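You operate a simulated robot arm through the tools that you are given. There is no shell and no other tool.

Carry out the task below with a simulated robot arm. There is one attempt and no reset: what you move stays moved.

TASK
Change the black board in the fixture case for the blue one and screw the lid back on.
Fine: black board into the yellow tray; both screws tight with the orange driver, driver back in its holder; the green board stays.

Only the result counts: the job must be done as asked and must still hold three seconds after the hand-in. Knocking over, shifting, dropping, spilling or breaking anything else fails it. A push-on lid holds only when it is set on centred and level and pressed home; a screw cap is set on level and turned clockwise until tight.

THE ROBOT
A 5-joint arm with a two-finger parallel gripper, fixed in place. Base frame: the origin is at the foot of the arm, x ahead of it, y to its left, z up; the work surface is at about z = 0.4. Units: cm, degrees, N and s.
With the tool pointing down near the work surface it reaches from about 26 to 60 cm from the base axis. Its first joint turns from -66.0 to 66.0 degrees. The tool tilts only in the upright plane through the base axis and itself; it spins freely about its own axis. Payload 1.57 kg.
The tool frame sits at the grasp point between the pads (the TCP): z along the fingers, y along the line on which they close. The tips reach 3 cm beyond it. The gripper opens to 8 cm. The fingers are 1.7 cm wide and 1.2 cm thick; the gripper's body (4 by 8.2 cm) begins 8 cm behind the TCP.
Orientation is that of the tool frame in the base frame, as [roll, pitch, yaw] about the fixed x, y, z axes, in that order (R = Rz(yaw) Ry(pitch) Rx(roll)). With the fingers straight down and closing along the base's y, the tool's x points along the base's -x, its y along +y and its z along -z.

THE INTERFACE
- The arm moves only by the tool apply_moves. Its arguments are lists of equal length, an entry for each row: "dp": the shift along the base's x, y, z in cm, a list of three; "dr": the turn, a rotation vector about the base's x, y, z in degrees, a list of three. In form: {"dp": [[x, y, z], ...], "dr": [[rx, ry, rz], ...]}. A call has 1 to 20 rows; each row is the pose to reach, as a shift and turn from the pose commanded when the call began. "gripper" is the opening in per cent of the stroke, from 0 (shut) to 100 (fully open), set as the call begins (left out, the last holds). Each row takes 0.2 s and may step no farther than 5 cm and 8.6 degrees from the row before; otherwise, or with a gripper value out of range, the whole call is refused. Where a pose cannot be reached the arm comes as near as it can. A force on the tool above 40 N (or 10 N above the force at the start of the call, whichever is more), or a blocked arm, ends the call early, and 0.2 s more pass. Each finger travels about 15.3 cm/s and halts on what it meets, pressing with about 43 N; the grip force reading is that of the motor and also rises with nothing between the fingers. The clock runs only during rows and for 0.2 s after the last one: add rows that repeat a pose to give the fingers time. It gives the time, the measured TCP pose, the force on the tool (base axes), the opening and the grip force at its end, in the units of the frame above (readings bear some noise), with the torque about the TCP (base axes, N m) and any sound that the robot's microphone picked up.
- Cameras (640 x 400 px; columns grow to the right, rows downward): "scene" is fixed at [3.68, 38.53, 54.38]; the picture's right is [-0.78, -0.62, 0.00], its down [-0.24, 0.31, -0.92] and it looks along [0.57, -0.72, -0.39] (base axes); focal length 334 px, centre (320, 200). "wrist" rides on the gripper at [7.2, -0.7, -12.2] in the tool frame; the picture's right is [0.09, 1.00, 0.00], its down [-0.84, 0.08, -0.54] and it looks along [-0.54, 0.05, 0.84] (tool axes); focal length 238 px, centre (320, 200). There is no depth. A picture from a camera that has moved, and an enlarged one, comes with that camera's place and axes in the base frame and with its lens.
- camera(camera): a new picture of that camera. It takes no simulated time.
- zoom(camera, box): a new picture of the part [left, top, right, bottom] of that camera's present view, enlarged. It takes no simulated time.
- job_done(): hands the job in; it is judged then, once.

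Nothing tells you positions but the pictures and the camera data. Unless the task says otherwise, let go and move clear before handing in.

The tools are called after "Request:" by a JSON object that holds its "name" and its "arguments". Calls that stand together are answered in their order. apply_moves: Moves the arm, as the interface text tells. Its arguments: {"type":"object","properties":{"dp":{"type":"array","items":{"type":"array","items":{"type":"number"}}},"dr":{"type":"array","items":{"type":"array","items":{"type":"number"}}},"gripper":{"type":"number"}},"required":["dp","dr"]} The other tools are called the same way: camera (camera) takes a picture; zoom (camera, box) takes an enlarged picture of a part of a camera's view; job_done () hands the job in.

At the start:

```text
time_s: 0.0
position: [36.1, -12.89, 37.32]
tool_rot: [179.9, 0.0, 180.0]
ft_force: [0.0, 0.4, -0.5]
wrist_torque: [-0.03, -0.01, 0.01]
grip_width: 7.98
grasp_force: 0.0
```

scene: 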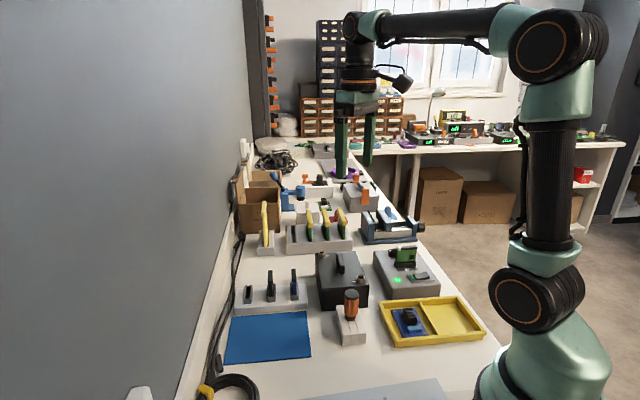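
wrist: 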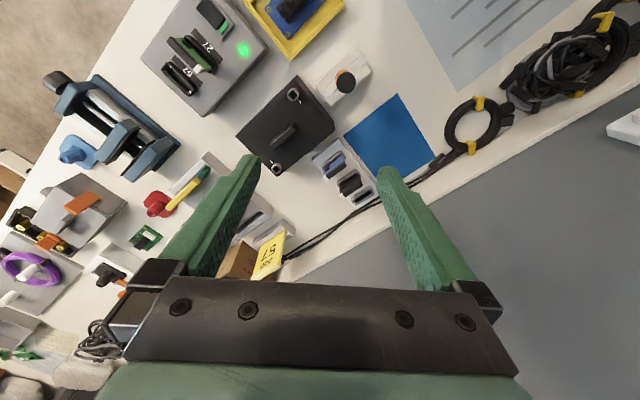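

I see a bench with a black box (likely the fixture case with two screws), an orange driver in a holder, a yellow tray, a blue mat, and racks. I'll look closer before moving.

Request:
{"name": "zoom", "arguments": {"camera": "scene", "box": [220, 230, 380, 370]}}

Request:
{"name": "zoom", "arguments": {"camera": "scene", "box": [340, 220, 500, 360]}}

Request:
{"name": "zoom", "arguments": {"camera": "scene", "box": [230, 150, 430, 260]}}

Request:
{"name": "zoom", "arguments": {"camera": "wrist", "box": [130, 0, 450, 200]}}

Request:
{"name": "zoom", "arguments": {"camera": "wrist", "box": [0, 60, 300, 260]}}

```text
2.86 times, centred on (300, 300) of scene
camera zoom: at [3.68, 38.53, 54.38], right [-0.78, -0.62, 0.0], down [-0.24, 0.31, -0.92], along [0.57, -0.72, -0.39], focal length 955 px, centre (377, -86)
```

zoom: 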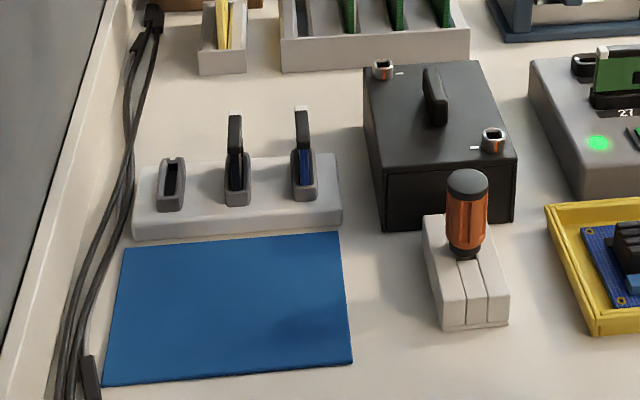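

```text
2.86 times, centred on (420, 290) of scene
camera zoom: at [3.68, 38.53, 54.38], right [-0.78, -0.62, 0.0], down [-0.24, 0.31, -0.92], along [0.57, -0.72, -0.39], focal length 955 px, centre (34, -57)
```

zoom: 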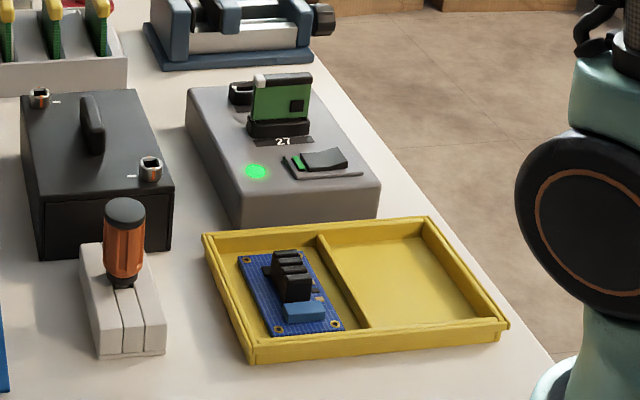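

```text
3.20 times, centred on (330, 205) of scene
camera zoom: at [3.68, 38.53, 54.38], right [-0.78, -0.62, 0.0], down [-0.24, 0.31, -0.92], along [0.57, -0.72, -0.39], focal length 1070 px, centre (288, 184)
```

zoom: 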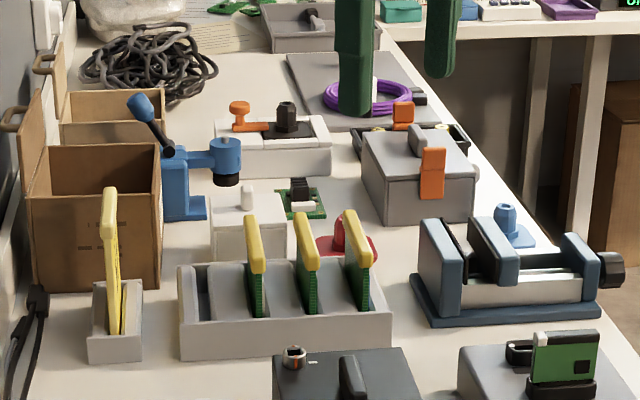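

```text
2.00 times, centred on (290, 100) of wrist
camera zoom: at [28.77, -13.66, 49.49], right [-0.09, 1.0, 0.0], down [0.84, 0.08, 0.54], along [0.54, 0.05, -0.84], focal length 477 px, centre (380, 400)
```

zoom: 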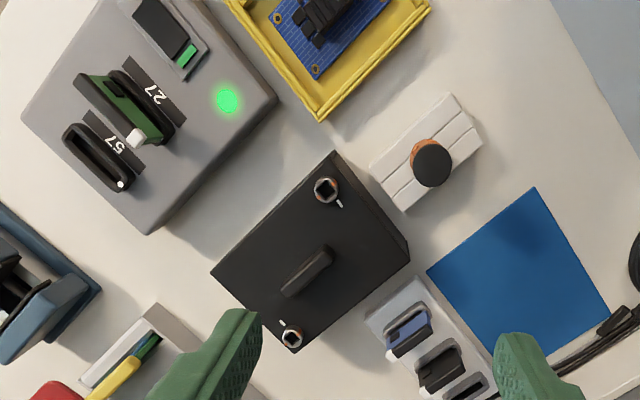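

```text
2.00 times, centred on (150, 160) of wrist
camera zoom: at [28.77, -13.66, 49.49], right [-0.09, 1.0, 0.0], down [0.84, 0.08, 0.54], along [0.54, 0.05, -0.84], focal length 477 px, centre (660, 280)
```

zoom: 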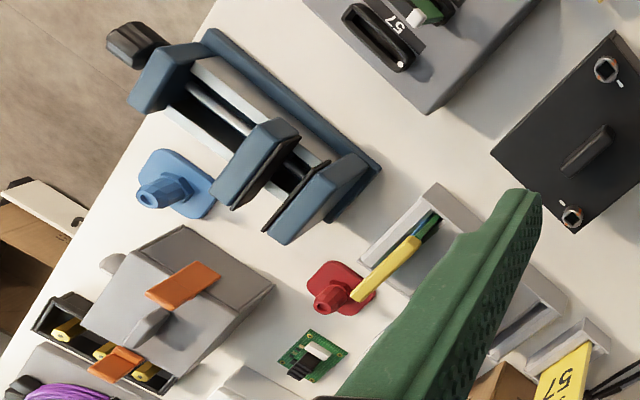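

The black case (lid with handle and two corner screws) is near (42,-19), turned by about 45°, with the driver near (33,-9). I'll swing the wrist camera to look along the case's long axis for better measurements.

Request:
{"name": "apply_moves", "arguments": {"dp": [[-0.7, 0.8, -1.6], [-1.4, 1.5, -3.2], [-2.1, 2.3, -4.8], [-2.8, 3.1, -6.4], [-3.5, 3.8, -8], [-4.2, 4.6, -9.5], [-4.2, 4.6, -9.5]], "dr": [[0, 0, -7.5], [0, 0, -15], [0, 0, -22.5], [0, 0, -30], [0, 0, -37.5], [0, 0, -45], [0, 0, -45]]}}

Request:
{"name": "camera", "arguments": {"camera": "wrist"}}

Request:
{"name": "zoom", "arguments": {"camera": "wrist", "box": [200, 100, 440, 250]}}

```text
time_s: 1.6
position: [31.87, -8.14, 27.62]
tool_rot: [-180.0, -0.1, 134.9]
ft_force: [0.1, 0.1, 0.3]
wrist_torque: [-0.03, 0.05, -0.02]
grip_width: 8.02
grasp_force: 0.0
```

```text
taken
camera wrist: at [26.15, -3.64, 39.8], right [0.64, 0.77, 0.0], down [0.65, -0.54, 0.54], along [0.42, -0.35, -0.84], focal length 238 px, centre (320, 200)
```

wrist: 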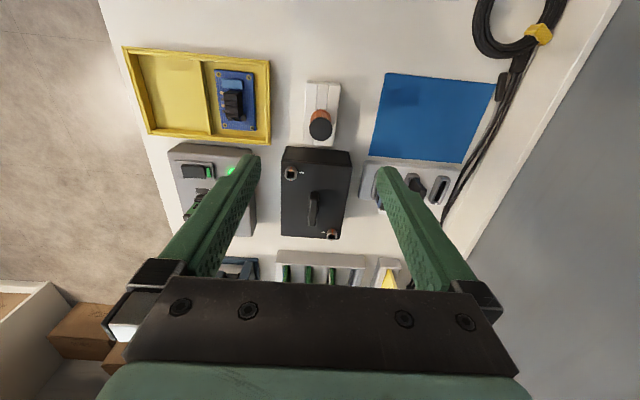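

```text
2.67 times, centred on (320, 175) of wrist
camera zoom: at [26.15, -3.64, 39.8], right [0.64, 0.77, 0.0], down [0.65, -0.54, 0.54], along [0.42, -0.35, -0.84], focal length 636 px, centre (320, 267)
```

zoom: 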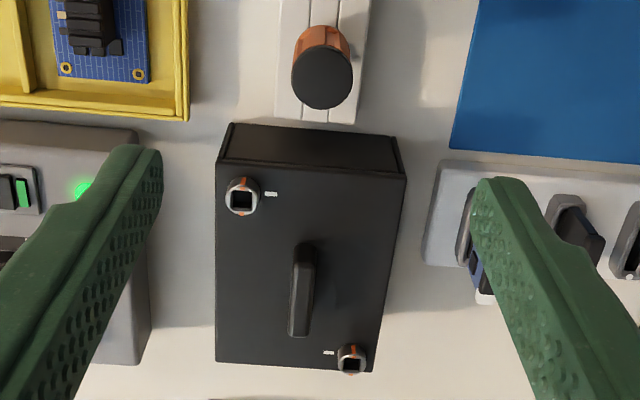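

The case, driver and rack are clear now. I'll enlarge the screws, the driver and the rack for details.

Request:
{"name": "zoom", "arguments": {"camera": "wrist", "box": [275, 145, 355, 245]}}

Request:
{"name": "zoom", "arguments": {"camera": "wrist", "box": [290, 75, 370, 150]}}

Request:
{"name": "zoom", "arguments": {"camera": "scene", "box": [310, 240, 380, 350]}}

Request:
{"name": "zoom", "arguments": {"camera": "scene", "box": [230, 255, 320, 315]}}

```text
4.00 times, centred on (315, 195) of wrist
camera zoom: at [26.15, -3.64, 39.8], right [0.64, 0.77, 0.0], down [0.65, -0.54, 0.54], along [0.42, -0.35, -0.84], focal length 953 px, centre (340, 220)
```

zoom: 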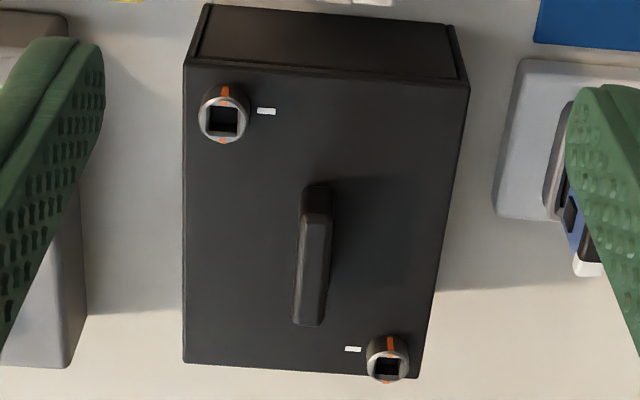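

```text
5.33 times, centred on (330, 112) of wrist
camera zoom: at [26.15, -3.64, 39.8], right [0.64, 0.77, 0.0], down [0.65, -0.54, 0.54], along [0.42, -0.35, -0.84], focal length 1271 px, centre (267, 667)
```

zoom: 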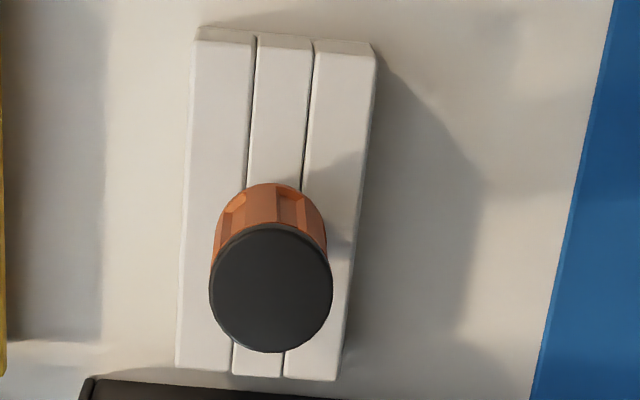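

```text
3.64 times, centred on (345, 295) of scene
camera zoom: at [3.68, 38.53, 54.38], right [-0.78, -0.62, 0.0], down [-0.24, 0.31, -0.92], along [0.57, -0.72, -0.39], focal length 1216 px, centre (229, -146)
```

zoom: 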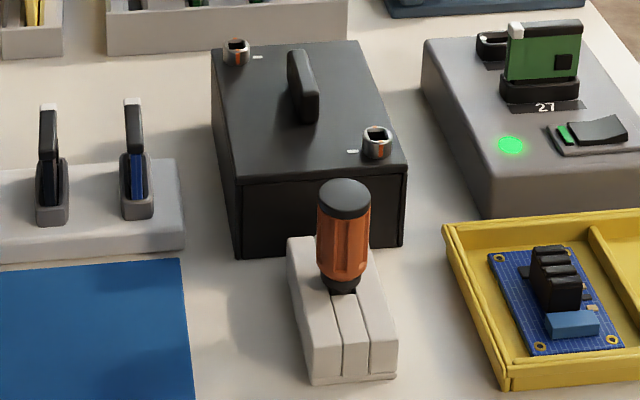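

```text
6.67 times, centred on (275, 285) of scene
camera zoom: at [3.68, 38.53, 54.38], right [-0.78, -0.62, 0.0], down [-0.24, 0.31, -0.92], along [0.57, -0.72, -0.39], focal length 2229 px, centre (620, -367)
```

zoom: 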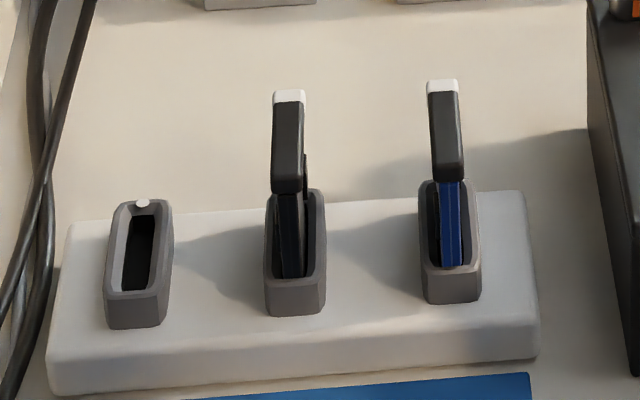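

Triangulating from both cameras: driver top at about (33.0,-9.15,9.6), lid top z≈6.6, screw A≈(35.75,-17.2), screw B≈(49.2,-20.1). I'll come down above the driver with the fingers open and check the alignment.

Request:
{"name": "apply_moves", "arguments": {"dp": [[0.5, -0.5, -4], [1.08, -1.0, -8], [1.08, -1.0, -12], [1.08, -1.0, -14], [1.08, -1.0, -14]], "dr": [[0, 0, 0], [0, 0, 0], [0, 0, 0], [0, 0, 0], [0, 0, 0]], "gripper": 100}}

Request:
{"name": "camera", "arguments": {"camera": "wrist"}}

Request:
{"name": "camera", "arguments": {"camera": "scene"}}

```text
time_s: 2.8
position: [32.95, -9.4, 13.59]
tool_rot: [180.0, -0.1, 135.0]
ft_force: [-0.6, -0.8, -0.3]
wrist_torque: [0.02, -0.02, 0.02]
grip_width: 7.99
grasp_force: 0.1
```

```text
taken
camera wrist: at [27.16, -4.93, 25.88], right [0.64, 0.77, 0.0], down [0.65, -0.54, 0.54], along [0.42, -0.35, -0.84], focal length 238 px, centre (320, 200)
```

wrist: 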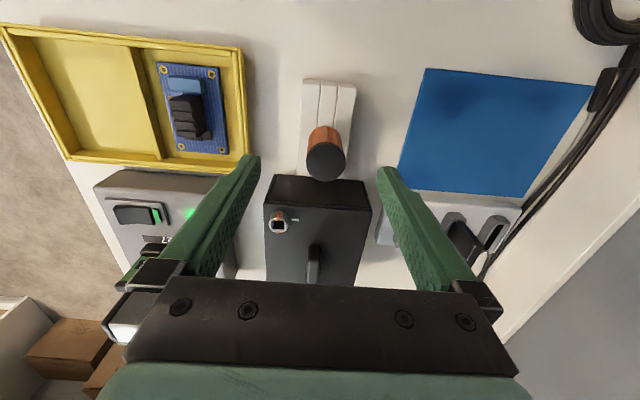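

```text
taken
```

scene: 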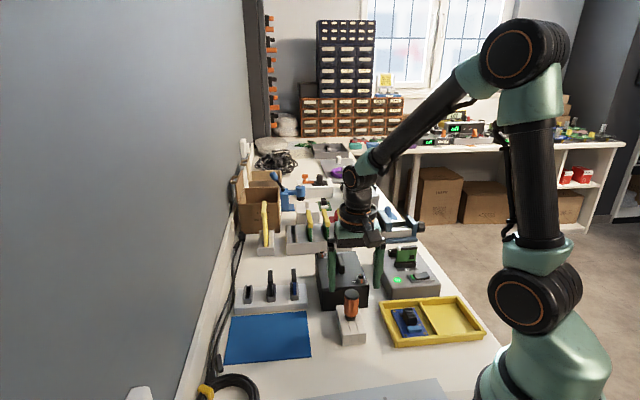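

The driver is between the fingers, slightly off-centre. I'll zoom on the holder to check its height before lowering.

Request:
{"name": "zoom", "arguments": {"camera": "scene", "box": [325, 280, 375, 350]}}

Request:
{"name": "zoom", "arguments": {"camera": "wrist", "box": [280, 70, 370, 190]}}

```text
5.71 times, centred on (350, 315) of scene
camera zoom: at [3.68, 38.53, 54.38], right [-0.78, -0.62, 0.0], down [-0.24, 0.31, -0.92], along [0.57, -0.72, -0.39], focal length 1911 px, centre (149, -457)
```

zoom: 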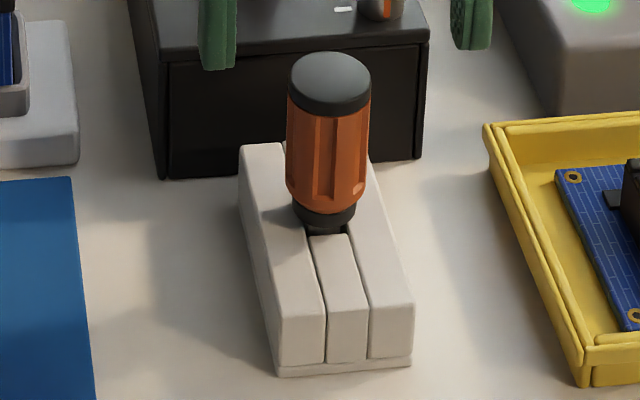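

```text
3.33 times, centred on (325, 130) of wrist
camera zoom: at [27.16, -4.93, 25.88], right [0.64, 0.77, 0.0], down [0.65, -0.54, 0.54], along [0.42, -0.35, -0.84], focal length 794 px, centre (303, 433)
```

zoom: 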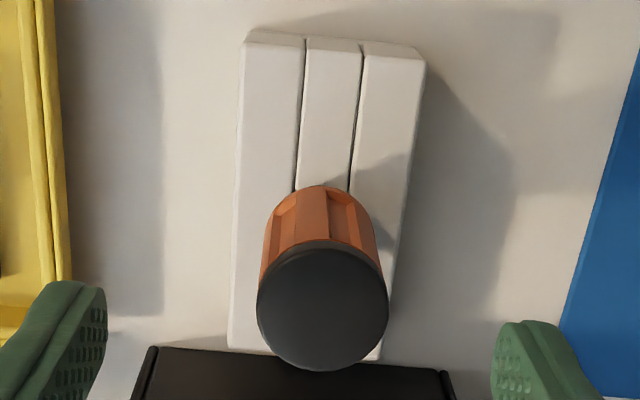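

The holder top is only about z≈3–4, so fingertips at about 4.7 are safe. I'll descend around the handle, then grip.

Request:
{"name": "apply_moves", "arguments": {"dp": [[-0.05, 0.43, 0], [-0.05, 0.43, -3], [-0.05, 0.43, -5.8], [-0.05, 0.43, -5.8]], "dr": [[0, 0, 0], [0, 0, 0], [0, 0, 0], [0, 0, 0]], "gripper": 100}}

Request:
{"name": "camera", "arguments": {"camera": "wrist"}}

Request:
{"name": "zoom", "arguments": {"camera": "scene", "box": [310, 240, 400, 350]}}

```text
time_s: 3.8
position: [32.91, -8.87, 7.8]
tool_rot: [180.0, 0.0, 135.0]
ft_force: [-0.1, 0.1, -0.7]
wrist_torque: [-0.04, 0.02, -0.06]
grip_width: 8.0
grasp_force: 0.0
```

```text
taken
camera wrist: at [27.18, -4.4, 20.09], right [0.64, 0.77, 0.0], down [0.65, -0.54, 0.54], along [0.42, -0.35, -0.84], focal length 238 px, centre (320, 200)
```

wrist: 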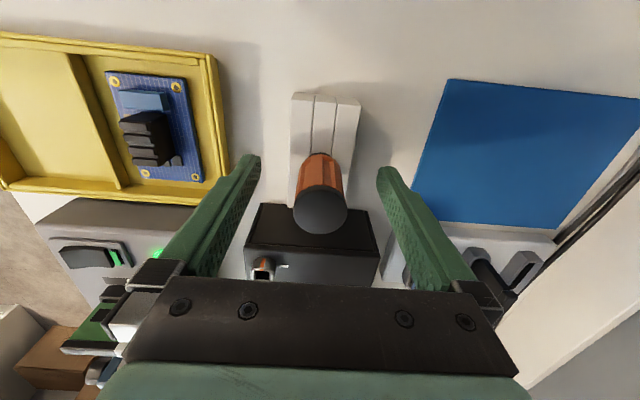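

```text
3.64 times, centred on (355, 295) of scene
camera zoom: at [3.68, 38.53, 54.38], right [-0.78, -0.62, 0.0], down [-0.24, 0.31, -0.92], along [0.57, -0.72, -0.39], focal length 1216 px, centre (193, -146)
```

zoom: 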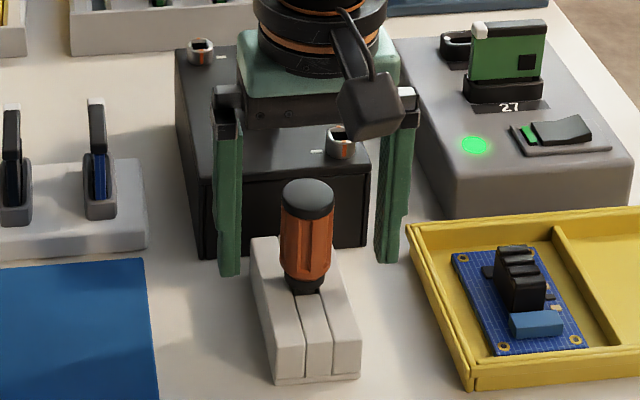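

The handle is centred between the fingers in both views. I'll close on it.

Request:
{"name": "apply_moves", "arguments": {"dp": [[0, 0, 0], [0, 0, 0], [0, 0, 0]], "dr": [[0, 0, 0], [0, 0, 0], [0, 0, 0]], "gripper": 0}}

```text
time_s: 4.6
position: [32.85, -8.98, 7.86]
tool_rot: [-180.0, 0.1, 135.0]
ft_force: [-0.4, 0.3, -0.6]
wrist_torque: [0.01, -0.02, -0.01]
grip_width: 2.84
grasp_force: 38.8
```

The handle is held at 2.84 cm wide. I'll lift it straight up and look at the driver's tip.

Request:
{"name": "apply_moves", "arguments": {"dp": [[0, 0, 1], [0, 0, 2.5], [0, 0, 5], [0, 0, 8], [0, 0, 11], [0, 0, 13], [0, 0, 13]], "dr": [[0, 0, 0], [0, 0, 0], [0, 0, 0], [0, 0, 0], [0, 0, 0], [0, 0, 0], [0, 0, 0]]}}

Request:
{"name": "camera", "arguments": {"camera": "wrist"}}

Request:
{"name": "zoom", "arguments": {"camera": "scene", "box": [300, 190, 420, 350]}}

```text
time_s: 6.2
position: [33.03, -8.83, 20.91]
tool_rot: [-179.9, 0.2, 135.0]
ft_force: [0.6, 0.5, -1.3]
wrist_torque: [0.02, -0.02, 0.04]
grip_width: 2.87
grasp_force: 38.3
```

```text
taken
camera wrist: at [27.2, -4.35, 33.17], right [0.64, 0.77, 0.0], down [0.65, -0.54, 0.54], along [0.42, -0.35, -0.84], focal length 238 px, centre (320, 200)
```

wrist: 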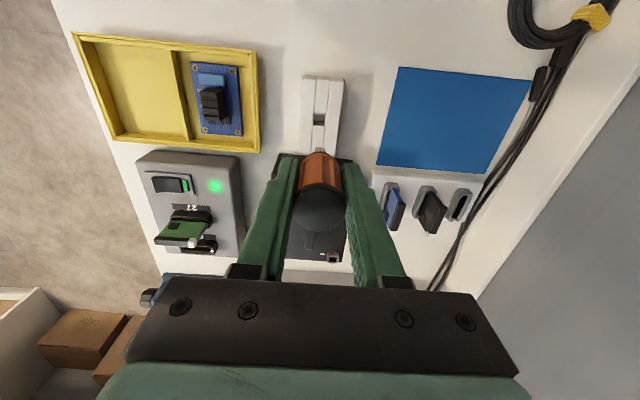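

```text
2.50 times, centred on (360, 270) of scene
camera zoom: at [3.68, 38.53, 54.38], right [-0.78, -0.62, 0.0], down [-0.24, 0.31, -0.92], along [0.57, -0.72, -0.39], focal length 836 px, centre (220, 25)
```

zoom: 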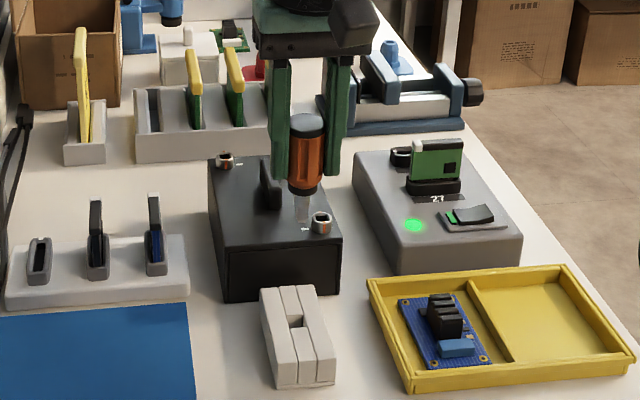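

The driver is out, and its tip shows beneath the handle. I'll zoom in to see its shape and length.

Request:
{"name": "zoom", "arguments": {"camera": "scene", "box": [325, 220, 375, 290]}}

Request:
{"name": "zoom", "arguments": {"camera": "scene", "box": [340, 265, 365, 295]}}

Request:
{"name": "zoom", "arguments": {"camera": "wrist", "box": [260, 70, 380, 270]}}

```text
5.71 times, centred on (350, 255) of scene
camera zoom: at [3.68, 38.53, 54.38], right [-0.78, -0.62, 0.0], down [-0.24, 0.31, -0.92], along [0.57, -0.72, -0.39], focal length 1911 px, centre (149, -114)
```

zoom: 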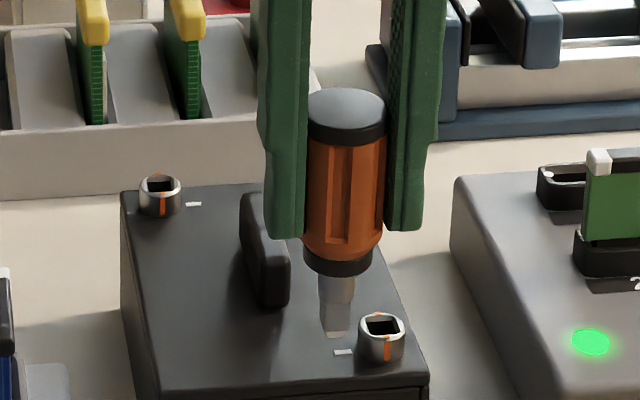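

```text
13.33 times, centred on (352, 280) of scene
camera zoom: at [3.68, 38.53, 54.38], right [-0.78, -0.62, 0.0], down [-0.24, 0.31, -0.92], along [0.57, -0.72, -0.39], focal length 4458 px, centre (-113, -867)
```

zoom: 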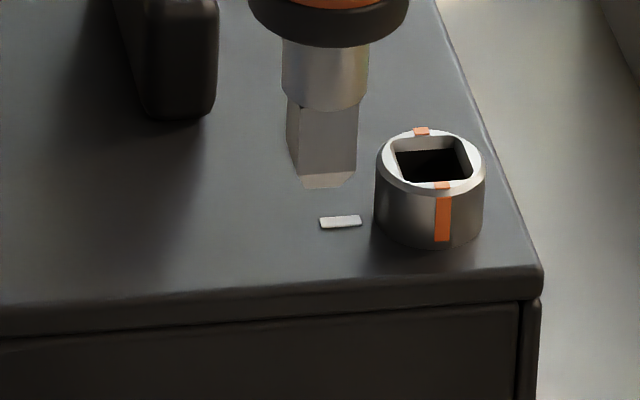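

```text
2.00 times, centred on (320, 170) of wrist
camera zoom: at [27.2, -4.35, 33.17], right [0.64, 0.77, 0.0], down [0.65, -0.54, 0.54], along [0.42, -0.35, -0.84], focal length 477 px, centre (320, 260)
```

zoom: 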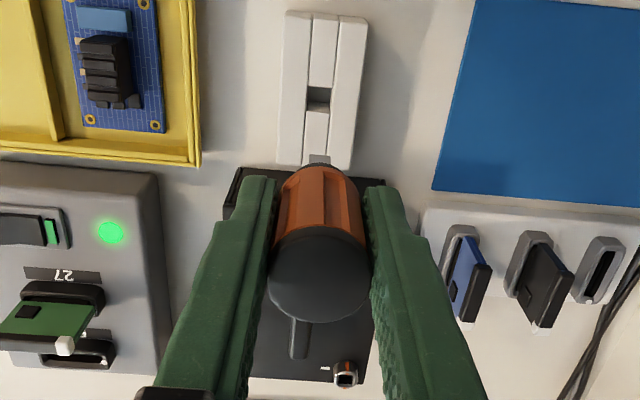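

The driver has a square bit that matches the square sockets of the screws and already seems aligned with screw A's socket. I'll move over screw A, staying high, and compare.

Request:
{"name": "apply_moves", "arguments": {"dp": [[1, -3, 0], [2, -6, 0], [2.8, -8.35, 0], [2.8, -8.35, -1.7], [2.8, -8.35, -3.2], [2.8, -8.35, -3.2]], "dr": [[0, 0, 0], [0, 0, 0], [0, 0, 0], [0, 0, 0], [0, 0, 0], [0, 0, 0]]}}

Request:
{"name": "zoom", "arguments": {"camera": "scene", "box": [335, 250, 385, 300]}}

Request:
{"name": "zoom", "arguments": {"camera": "wrist", "box": [270, 110, 370, 200]}}

```text
time_s: 7.6
position: [35.64, -17.17, 17.49]
tool_rot: [-180.0, 0.1, 134.9]
ft_force: [0.6, -0.6, -1.4]
wrist_torque: [0.01, 0.03, 0.04]
grip_width: 2.88
grasp_force: 38.5
```

```text
8.00 times, centred on (360, 275) of scene
camera zoom: at [3.68, 38.53, 54.38], right [-0.78, -0.62, 0.0], down [-0.24, 0.31, -0.92], along [0.57, -0.72, -0.39], focal length 2675 px, centre (0, -400)
```

zoom: 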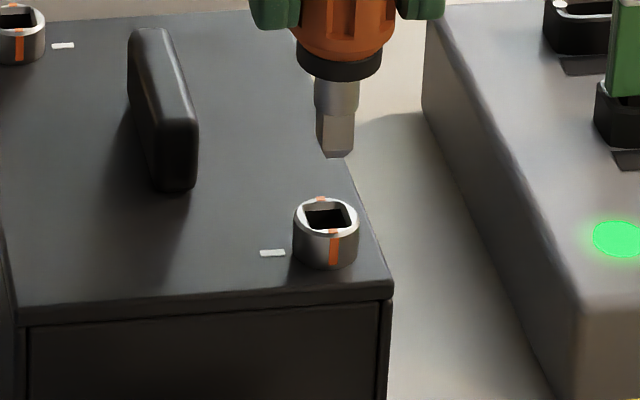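

```text
4.44 times, centred on (320, 155) of wrist
camera zoom: at [29.98, -12.66, 29.83], right [0.64, 0.77, 0.0], down [0.65, -0.54, 0.54], along [0.42, -0.35, -0.84], focal length 1059 px, centre (320, 400)
```

zoom: 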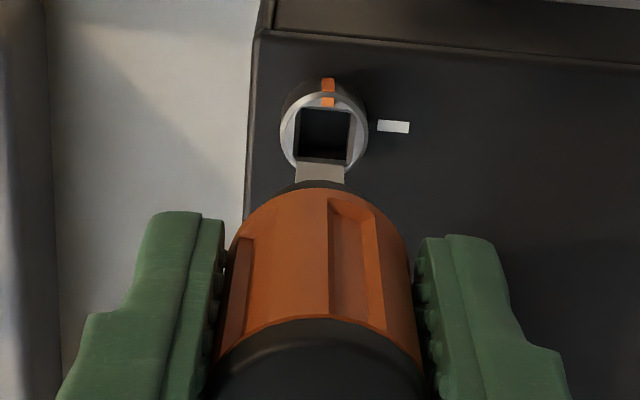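

The bit is about 1.8 cm above screw A's socket and nearly coaxial, within about 0.1 cm. I'll make a small correction, lower close to the socket, and re-check.

Request:
{"name": "apply_moves", "arguments": {"dp": [[0.03, 0.1, -0.7], [0.03, 0.1, -1.4], [0.03, 0.1, -1.4]], "dr": [[0, 0, 0], [0, 0, 0], [0, 0, 0]]}}

Request:
{"name": "zoom", "arguments": {"camera": "scene", "box": [345, 260, 375, 290]}}

Request:
{"name": "zoom", "arguments": {"camera": "wrist", "box": [290, 120, 350, 180]}}

```text
time_s: 8.4
position: [35.82, -17.1, 16.3]
tool_rot: [180.0, 0.0, 135.0]
ft_force: [0.9, -0.4, 0.0]
wrist_torque: [0.0, -0.02, -0.01]
grip_width: 2.85
grasp_force: 38.8
```

```text
13.33 times, centred on (360, 275) of scene
camera zoom: at [3.68, 38.53, 54.38], right [-0.78, -0.62, 0.0], down [-0.24, 0.31, -0.92], along [0.57, -0.72, -0.39], focal length 4458 px, centre (-213, -800)
```

zoom: 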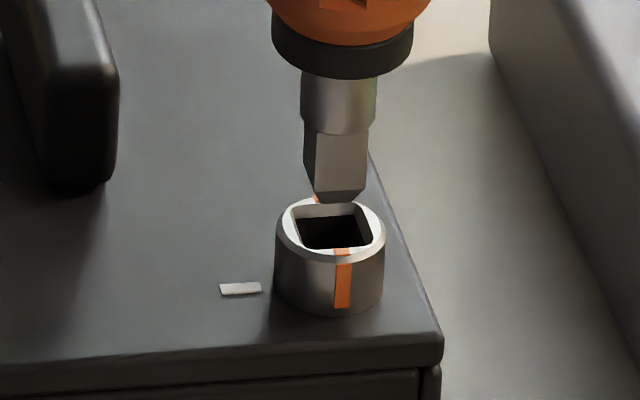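

```text
6.67 times, centred on (320, 150) of wrist
camera zoom: at [30.01, -12.53, 28.48], right [0.64, 0.77, 0.0], down [0.65, -0.54, 0.54], along [0.42, -0.35, -0.84], focal length 1589 px, centre (320, 533)
```

zoom: 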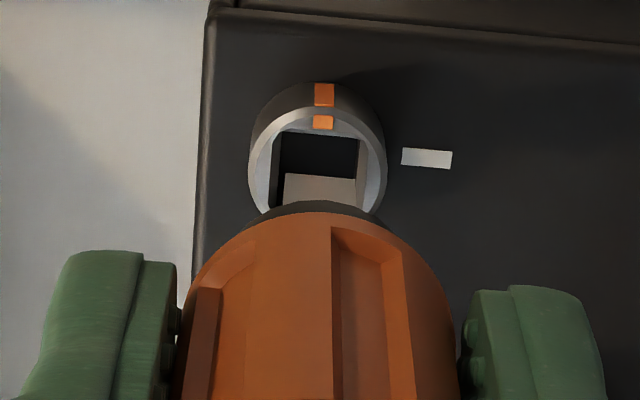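

In the scene view the bit is coaxial with the socket. I'll check the fore-aft direction at higher zoom from the wrist camera.

Request:
{"name": "zoom", "arguments": {"camera": "wrist", "box": [304, 128, 336, 156]}}

Request:
{"name": "zoom", "arguments": {"camera": "scene", "box": [352, 266, 370, 284]}}

```text
14.29 times, centred on (320, 142) of wrist
camera zoom: at [30.01, -12.53, 28.48], right [0.64, 0.77, 0.0], down [0.65, -0.54, 0.54], along [0.42, -0.35, -0.84], focal length 3405 px, centre (320, 1029)
```

zoom: 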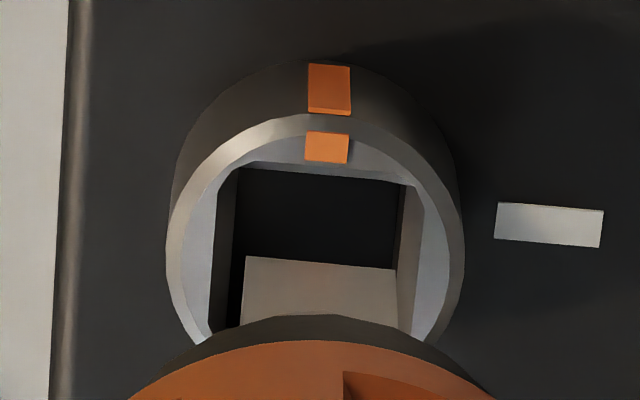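

```text
16.00 times, centred on (361, 275) of scene
camera zoom: at [3.68, 38.53, 54.38], right [-0.78, -0.62, 0.0], down [-0.24, 0.31, -0.92], along [0.57, -0.72, -0.39], focal length 5350 px, centre (-336, -1000)
```

zoom: 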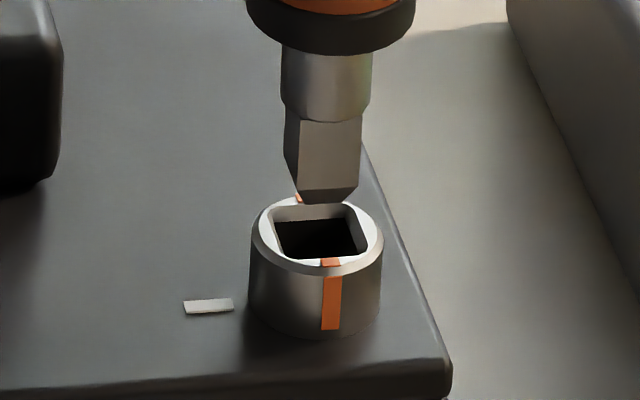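

Comparing the same bit and socket edges in both views, the bit is within about 0.07 cm of concentric and has the same yaw. I'll lower it gently into the socket.

Request:
{"name": "apply_moves", "arguments": {"dp": [[-0.05, 0.03, -0.3], [-0.05, 0.03, -0.6], [-0.05, 0.03, -0.8], [-0.05, 0.03, -1.0], [-0.05, 0.03, -1.15], [-0.05, 0.03, -1.3], [-0.05, 0.03, -1.3]], "dr": [[0, 0, 0], [0, 0, 0], [0, 0, 0], [0, 0, 0], [0, 0, 0], [0, 0, 0], [0, 0, 0]]}}

Request:
{"name": "zoom", "arguments": {"camera": "scene", "box": [345, 260, 375, 290]}}

Request:
{"name": "zoom", "arguments": {"camera": "wrist", "box": [290, 120, 350, 180]}}

```text
time_s: 10.0
position: [35.8, -17.06, 15.07]
tool_rot: [179.9, 0.0, 134.9]
ft_force: [0.5, 0.3, -0.7]
wrist_torque: [0.01, -0.01, 0.01]
grip_width: 2.86
grasp_force: 38.9
```

```text
13.33 times, centred on (360, 275) of scene
camera zoom: at [3.68, 38.53, 54.38], right [-0.78, -0.62, 0.0], down [-0.24, 0.31, -0.92], along [0.57, -0.72, -0.39], focal length 4458 px, centre (-213, -800)
```

zoom: 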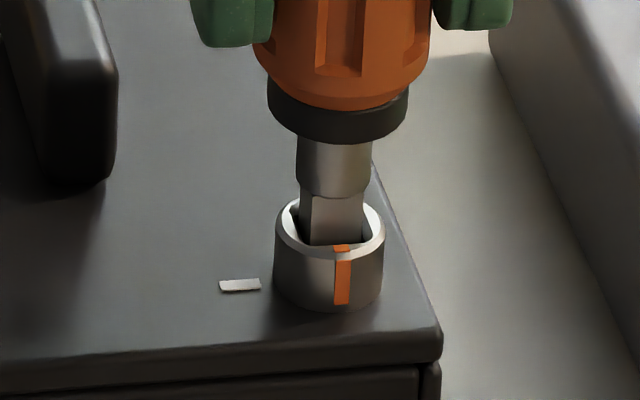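

```text
6.67 times, centred on (320, 150) of wrist
camera zoom: at [30.07, -12.61, 27.27], right [0.64, 0.77, 0.0], down [0.65, -0.54, 0.54], along [0.42, -0.35, -0.84], focal length 1589 px, centre (320, 533)
```

zoom: 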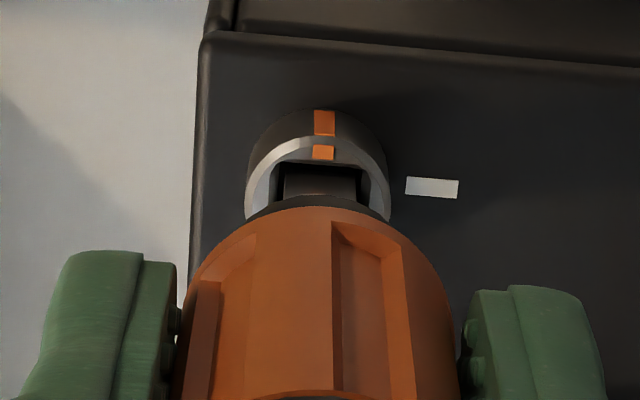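

The bit has entered the socket without contact force. I'll continue down until it seats.

Request:
{"name": "apply_moves", "arguments": {"dp": [[0, 0, -0.15], [0, 0, -0.3], [0, 0, -0.45], [0, 0, -0.6], [0, 0, -0.7], [0, 0, -0.7]], "dr": [[0, 0, 0], [0, 0, 0], [0, 0, 0], [0, 0, 0], [0, 0, 0], [0, 0, 0]]}}

Request:
{"name": "zoom", "arguments": {"camera": "scene", "box": [345, 260, 375, 290]}}

Request:
{"name": "zoom", "arguments": {"camera": "wrist", "box": [290, 120, 350, 180]}}

```text
time_s: 11.4
position: [35.8, -17.16, 14.41]
tool_rot: [179.8, 0.4, 135.0]
ft_force: [-0.1, -6.2, 29.8]
wrist_torque: [-0.72, 0.03, 0.0]
grip_width: 2.87
grasp_force: 38.6
```

```text
13.33 times, centred on (360, 275) of scene
camera zoom: at [3.67, 38.54, 54.37], right [-0.78, -0.62, 0.0], down [-0.24, 0.31, -0.92], along [0.57, -0.72, -0.39], focal length 4458 px, centre (-213, -800)
```

zoom: 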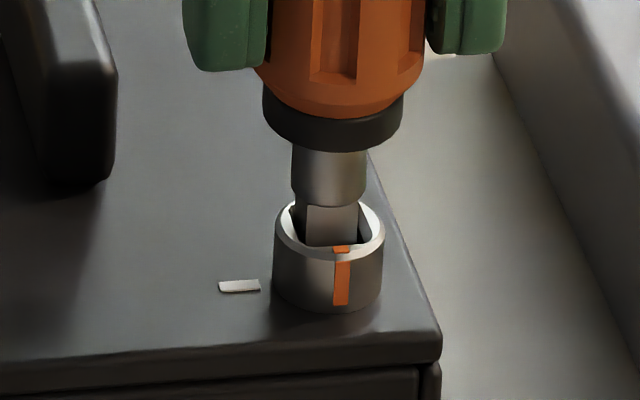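

```text
6.67 times, centred on (320, 150) of wrist
camera zoom: at [30.1, -12.61, 26.68], right [0.64, 0.77, 0.0], down [0.64, -0.53, 0.55], along [0.42, -0.35, -0.84], focal length 1589 px, centre (320, 533)
```

zoom: 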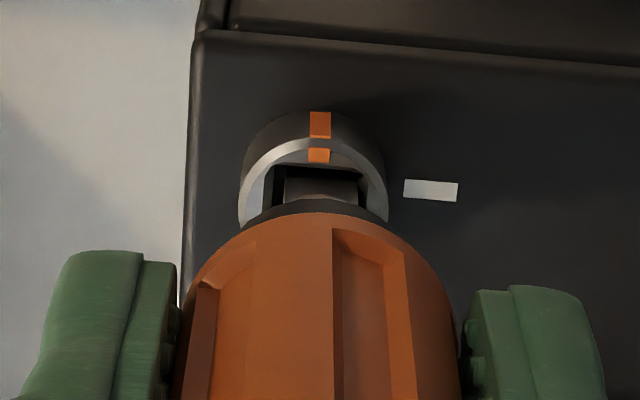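

The bit is about 0.8 cm into the screw head and bottomed at 30 N, with the handle having slid slightly up in the grip. I'll relax the pressing force and then start turning counter-clockwise.

Request:
{"name": "apply_moves", "arguments": {"dp": [[0, 0, 0.2], [0, 0, 0.35], [0, 0, 0.35]], "dr": [[0, 0, 0], [0, 0, 0], [0, 0, 0]]}}

Request:
{"name": "zoom", "arguments": {"camera": "scene", "box": [335, 240, 385, 300]}}

```text
time_s: 12.2
position: [35.56, -16.98, 14.7]
tool_rot: [180.0, -0.3, 135.0]
ft_force: [0.9, -0.3, -0.2]
wrist_torque: [0.01, -0.06, 0.0]
grip_width: 2.85
grasp_force: 38.6
```

```text
6.67 times, centred on (360, 270) of scene
camera zoom: at [3.68, 38.53, 54.38], right [-0.78, -0.62, 0.0], down [-0.24, 0.31, -0.92], along [0.57, -0.72, -0.39], focal length 2229 px, centre (53, -267)
```

zoom: 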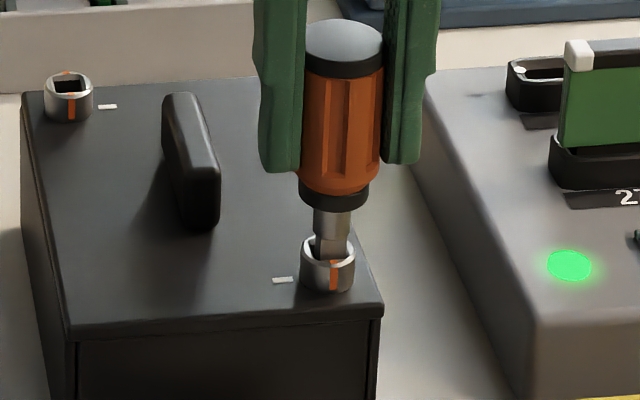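

Contact force is zero now. I'll press lightly and try a small counter-clockwise turn, watching the torque.

Request:
{"name": "apply_moves", "arguments": {"dp": [[0, 0, -0.15], [0, 0, -0.2], [0, 0, -0.2], [0, 0, -0.2], [0, 0, -0.2], [0, 0, -0.2]], "dr": [[0, 0, 0], [0, 0, 0], [0, 0, 5], [0, 0, 10], [0, 0, 15], [0, 0, 15]]}}

Request:
{"name": "zoom", "arguments": {"camera": "scene", "box": [335, 240, 385, 300]}}

Request:
{"name": "zoom", "arguments": {"camera": "wrist", "box": [290, 120, 350, 180]}}

```text
time_s: 13.6
position: [35.69, -17.16, 14.57]
tool_rot: [180.0, 0.1, 150.0]
ft_force: [-0.6, 1.1, -1.0]
wrist_torque: [0.02, -0.01, 0.0]
grip_width: 2.89
grasp_force: 38.4
```

```text
6.67 times, centred on (360, 270) of scene
camera zoom: at [3.68, 38.53, 54.38], right [-0.78, -0.62, 0.0], down [-0.24, 0.31, -0.92], along [0.57, -0.72, -0.39], focal length 2229 px, centre (53, -267)
```

zoom: 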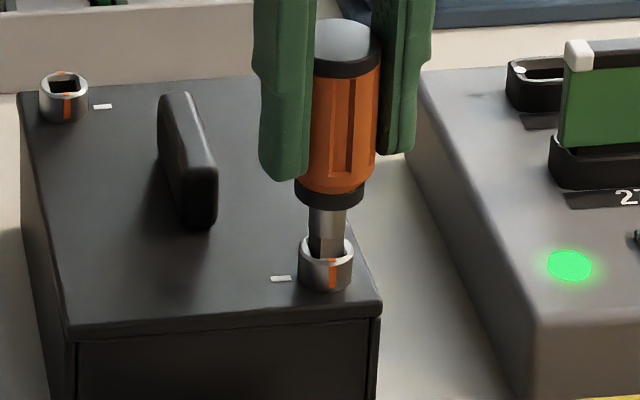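

```text
6.67 times, centred on (320, 150) of wrist
camera zoom: at [28.97, -14.22, 26.73], right [0.42, 0.91, 0.0], down [0.76, -0.35, 0.54], along [0.49, -0.23, -0.84], focal length 1589 px, centre (320, 533)
```

zoom: 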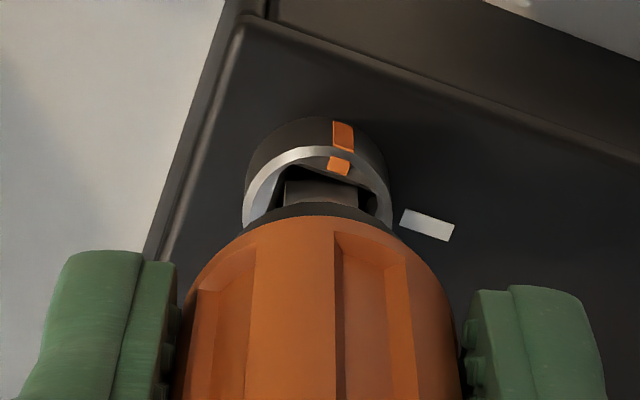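

The bit turned without turning the screw, so it is probably only in the chamfer. I'll raise it clear and compare the case's position with the first pictures.

Request:
{"name": "apply_moves", "arguments": {"dp": [[0, 0, 0.5], [0, 0, 1.3], [0, 0, 1.3], [0, 0, 1.3]], "dr": [[0, 0, 0], [0, 0, -5], [0, 0, -10], [0, 0, -15]]}}

Request:
{"name": "zoom", "arguments": {"camera": "scene", "box": [310, 240, 380, 350]}}

Request:
{"name": "zoom", "arguments": {"camera": "scene", "box": [345, 260, 375, 290]}}

Request:
{"name": "zoom", "arguments": {"camera": "wrist", "box": [290, 120, 350, 180]}}

```text
time_s: 14.6
position: [35.75, -17.06, 15.87]
tool_rot: [179.9, 0.0, 134.9]
ft_force: [0.0, -0.2, -0.6]
wrist_torque: [-0.03, -0.02, 0.02]
grip_width: 2.87
grasp_force: 37.9
```

```text
3.64 times, centred on (345, 295) of scene
camera zoom: at [3.68, 38.53, 54.38], right [-0.78, -0.62, 0.0], down [-0.24, 0.31, -0.92], along [0.57, -0.72, -0.39], focal length 1216 px, centre (229, -146)
```

zoom: 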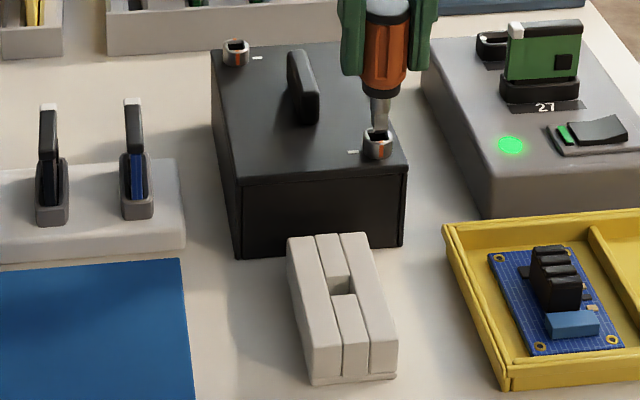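

```text
13.33 times, centred on (360, 275) of scene
camera zoom: at [3.68, 38.53, 54.38], right [-0.78, -0.62, 0.0], down [-0.24, 0.31, -0.92], along [0.57, -0.72, -0.39], focal length 4458 px, centre (-213, -800)
```

zoom: 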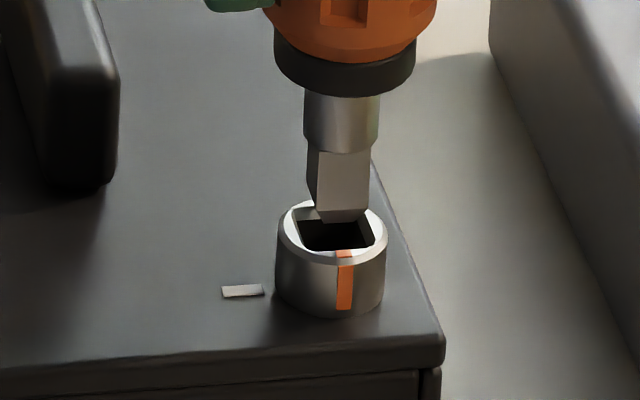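

```text
6.67 times, centred on (320, 150) of wrist
camera zoom: at [29.96, -12.51, 28.07], right [0.64, 0.77, 0.0], down [0.65, -0.54, 0.54], along [0.42, -0.35, -0.84], focal length 1589 px, centre (320, 533)
```

zoom: 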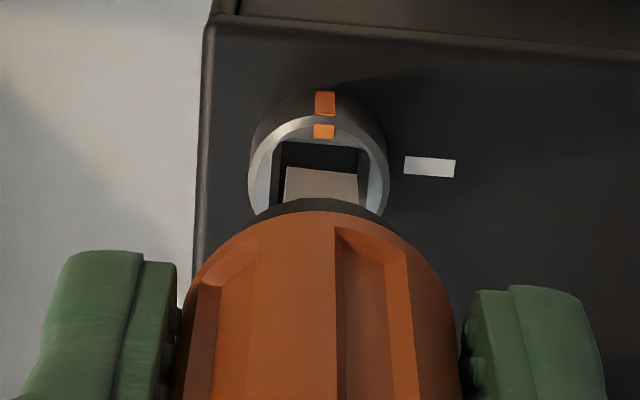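

The case hasn't moved (earlier pixel shifts were camera jitter). I'll take higher zooms to align the bit precisely with the hole.

Request:
{"name": "zoom", "arguments": {"camera": "wrist", "box": [304, 130, 336, 158]}}

Request:
{"name": "zoom", "arguments": {"camera": "scene", "box": [352, 268, 370, 286]}}

```text
14.29 times, centred on (320, 144) of wrist
camera zoom: at [29.96, -12.51, 28.07], right [0.64, 0.77, 0.0], down [0.65, -0.54, 0.54], along [0.42, -0.35, -0.84], focal length 3405 px, centre (320, 1000)
```

zoom: 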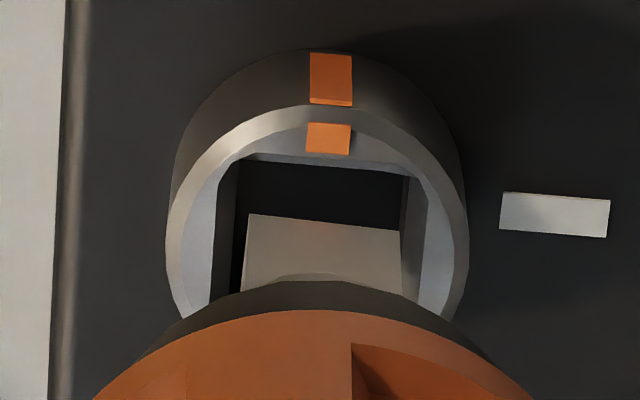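

```text
16.00 times, centred on (361, 277) of scene
camera zoom: at [3.68, 38.53, 54.38], right [-0.78, -0.62, 0.0], down [-0.24, 0.31, -0.92], along [0.57, -0.72, -0.39], focal length 5350 px, centre (-336, -1032)
```

zoom: 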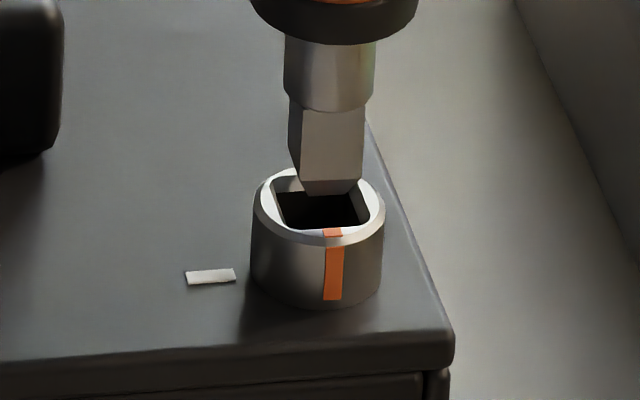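

The bit is within about 0.05 cm of the hole's centre. Last time I had backed off to zero axial force before turning, so this time I'll seat it with a few newtons and then turn.

Request:
{"name": "apply_moves", "arguments": {"dp": [[0.06, 0, -0.4], [0.06, 0, -0.8], [0.06, 0, -1.1], [0.06, 0, -1.2], [0.06, 0, -1.3], [0.06, 0, -1.38], [0.06, 0, -1.38]], "dr": [[0, 0, 0], [0, 0, 0], [0, 0, 0], [0, 0, 0], [0, 0, 0], [0, 0, 0], [0, 0, 0]]}}

Request:
{"name": "zoom", "arguments": {"camera": "wrist", "box": [304, 130, 336, 158]}}

Request:
{"name": "zoom", "arguments": {"camera": "scene", "box": [352, 268, 370, 286]}}

```text
time_s: 16.2
position: [35.77, -17.21, 14.49]
tool_rot: [179.9, 0.2, 135.0]
ft_force: [-6.5, -1.0, 27.4]
wrist_torque: [-0.29, 0.45, -0.01]
grip_width: 2.88
grasp_force: 38.4
```

```text
14.29 times, centred on (320, 144) of wrist
camera zoom: at [30.07, -12.56, 26.76], right [0.64, 0.77, 0.0], down [0.65, -0.54, 0.54], along [0.42, -0.35, -0.84], focal length 3405 px, centre (320, 1000)
```

zoom: 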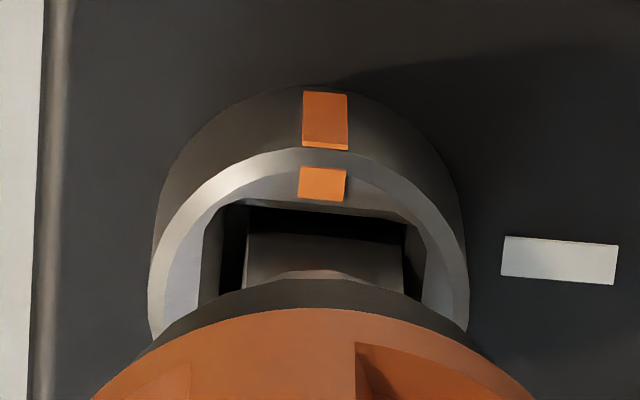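

```text
16.00 times, centred on (361, 277) of scene
camera zoom: at [3.67, 38.54, 54.37], right [-0.78, -0.62, 0.0], down [-0.24, 0.31, -0.92], along [0.57, -0.72, -0.39], focal length 5350 px, centre (-336, -1032)
```

zoom: 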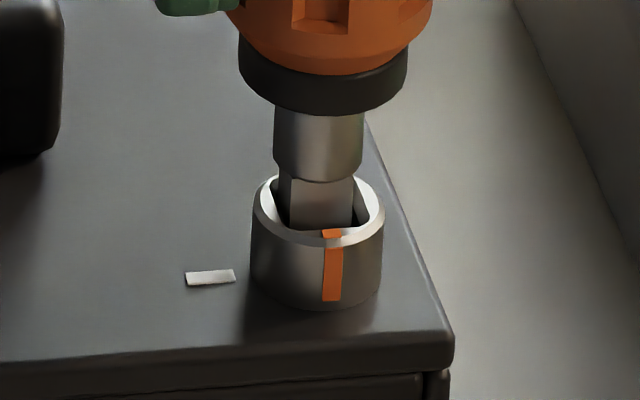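

The bit is inside the square hole and pressed with 27 N, nearly centred. Now I'll turn counter-clockwise a little while pressed.

Request:
{"name": "apply_moves", "arguments": {"dp": [[-0.03, -0.03, 0.0], [-0.03, -0.03, 0.0], [-0.03, -0.03, 0.0], [-0.03, -0.03, 0.0]], "dr": [[0, 0, 4], [0, 0, 8], [0, 0, 12], [0, 0, 12]]}}

Request:
{"name": "zoom", "arguments": {"camera": "wrist", "box": [304, 130, 336, 158]}}

Request:
{"name": "zoom", "arguments": {"camera": "scene", "box": [352, 268, 370, 286]}}

```text
time_s: 17.2
position: [35.72, -17.12, 14.33]
tool_rot: [-180.0, 0.0, 147.1]
ft_force: [-0.7, -3.7, 13.9]
wrist_torque: [-0.48, 0.02, 0.02]
grip_width: 2.86
grasp_force: 38.1
```

```text
14.29 times, centred on (320, 144) of wrist
camera zoom: at [29.17, -13.86, 26.65], right [0.46, 0.89, 0.0], down [0.74, -0.39, 0.54], along [0.48, -0.25, -0.84], focal length 3405 px, centre (320, 1000)
```

zoom: 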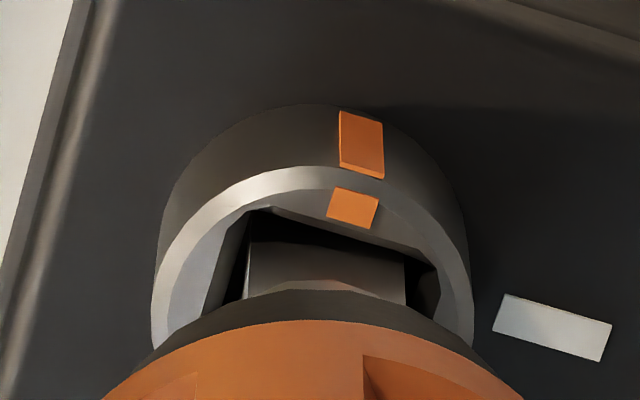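

```text
16.00 times, centred on (361, 277) of scene
camera zoom: at [3.68, 38.53, 54.38], right [-0.78, -0.62, 0.0], down [-0.24, 0.31, -0.92], along [0.57, -0.72, -0.39], focal length 5350 px, centre (-336, -1032)
```

zoom: 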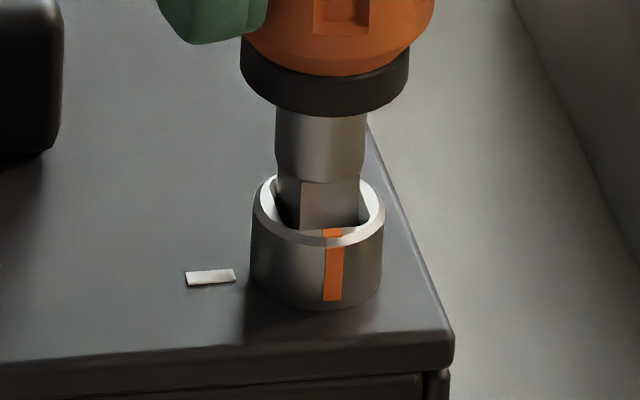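

The bit still turns freely within the hole's play. I'll keep turning counter-clockwise to see whether the corners engage.

Request:
{"name": "apply_moves", "arguments": {"dp": [[0, 0, 0.0], [0, 0, 0.0], [0, 0, 0.0], [0, 0, 0.0]], "dr": [[0, 0, 4], [0, 0, 8], [0, 0, 12], [0, 0, 12]]}}

Request:
{"name": "zoom", "arguments": {"camera": "wrist", "box": [304, 130, 336, 158]}}

Request:
{"name": "zoom", "arguments": {"camera": "scene", "box": [352, 268, 370, 286]}}

```text
time_s: 18.2
position: [35.8, -17.21, 14.31]
tool_rot: [-180.0, -0.1, 159.1]
ft_force: [0.5, -2.2, 2.7]
wrist_torque: [-0.29, 0.0, -0.12]
grip_width: 2.85
grasp_force: 39.1
```

```text
14.29 times, centred on (320, 144) of wrist
camera zoom: at [28.6, -15.28, 26.6], right [0.27, 0.96, 0.0], down [0.81, -0.23, 0.54], along [0.52, -0.15, -0.84], focal length 3405 px, centre (320, 1000)
```

zoom: 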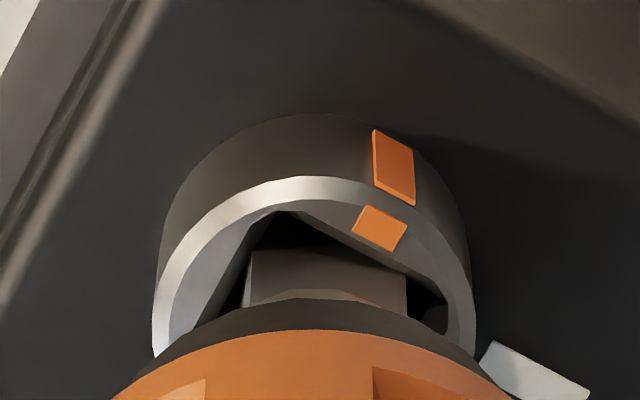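

```text
16.00 times, centred on (361, 277) of scene
camera zoom: at [3.68, 38.53, 54.38], right [-0.78, -0.62, 0.0], down [-0.24, 0.31, -0.92], along [0.57, -0.72, -0.39], focal length 5350 px, centre (-336, -1032)
```

zoom: 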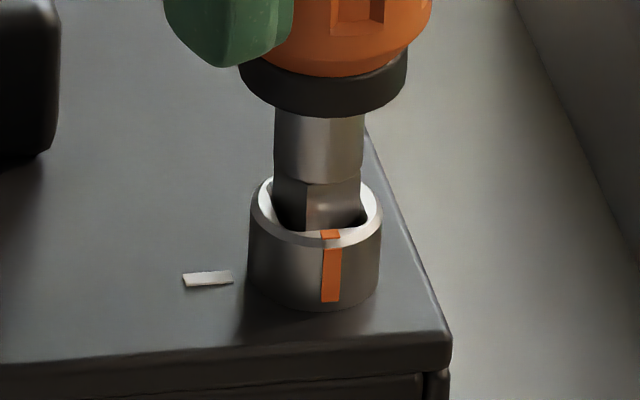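

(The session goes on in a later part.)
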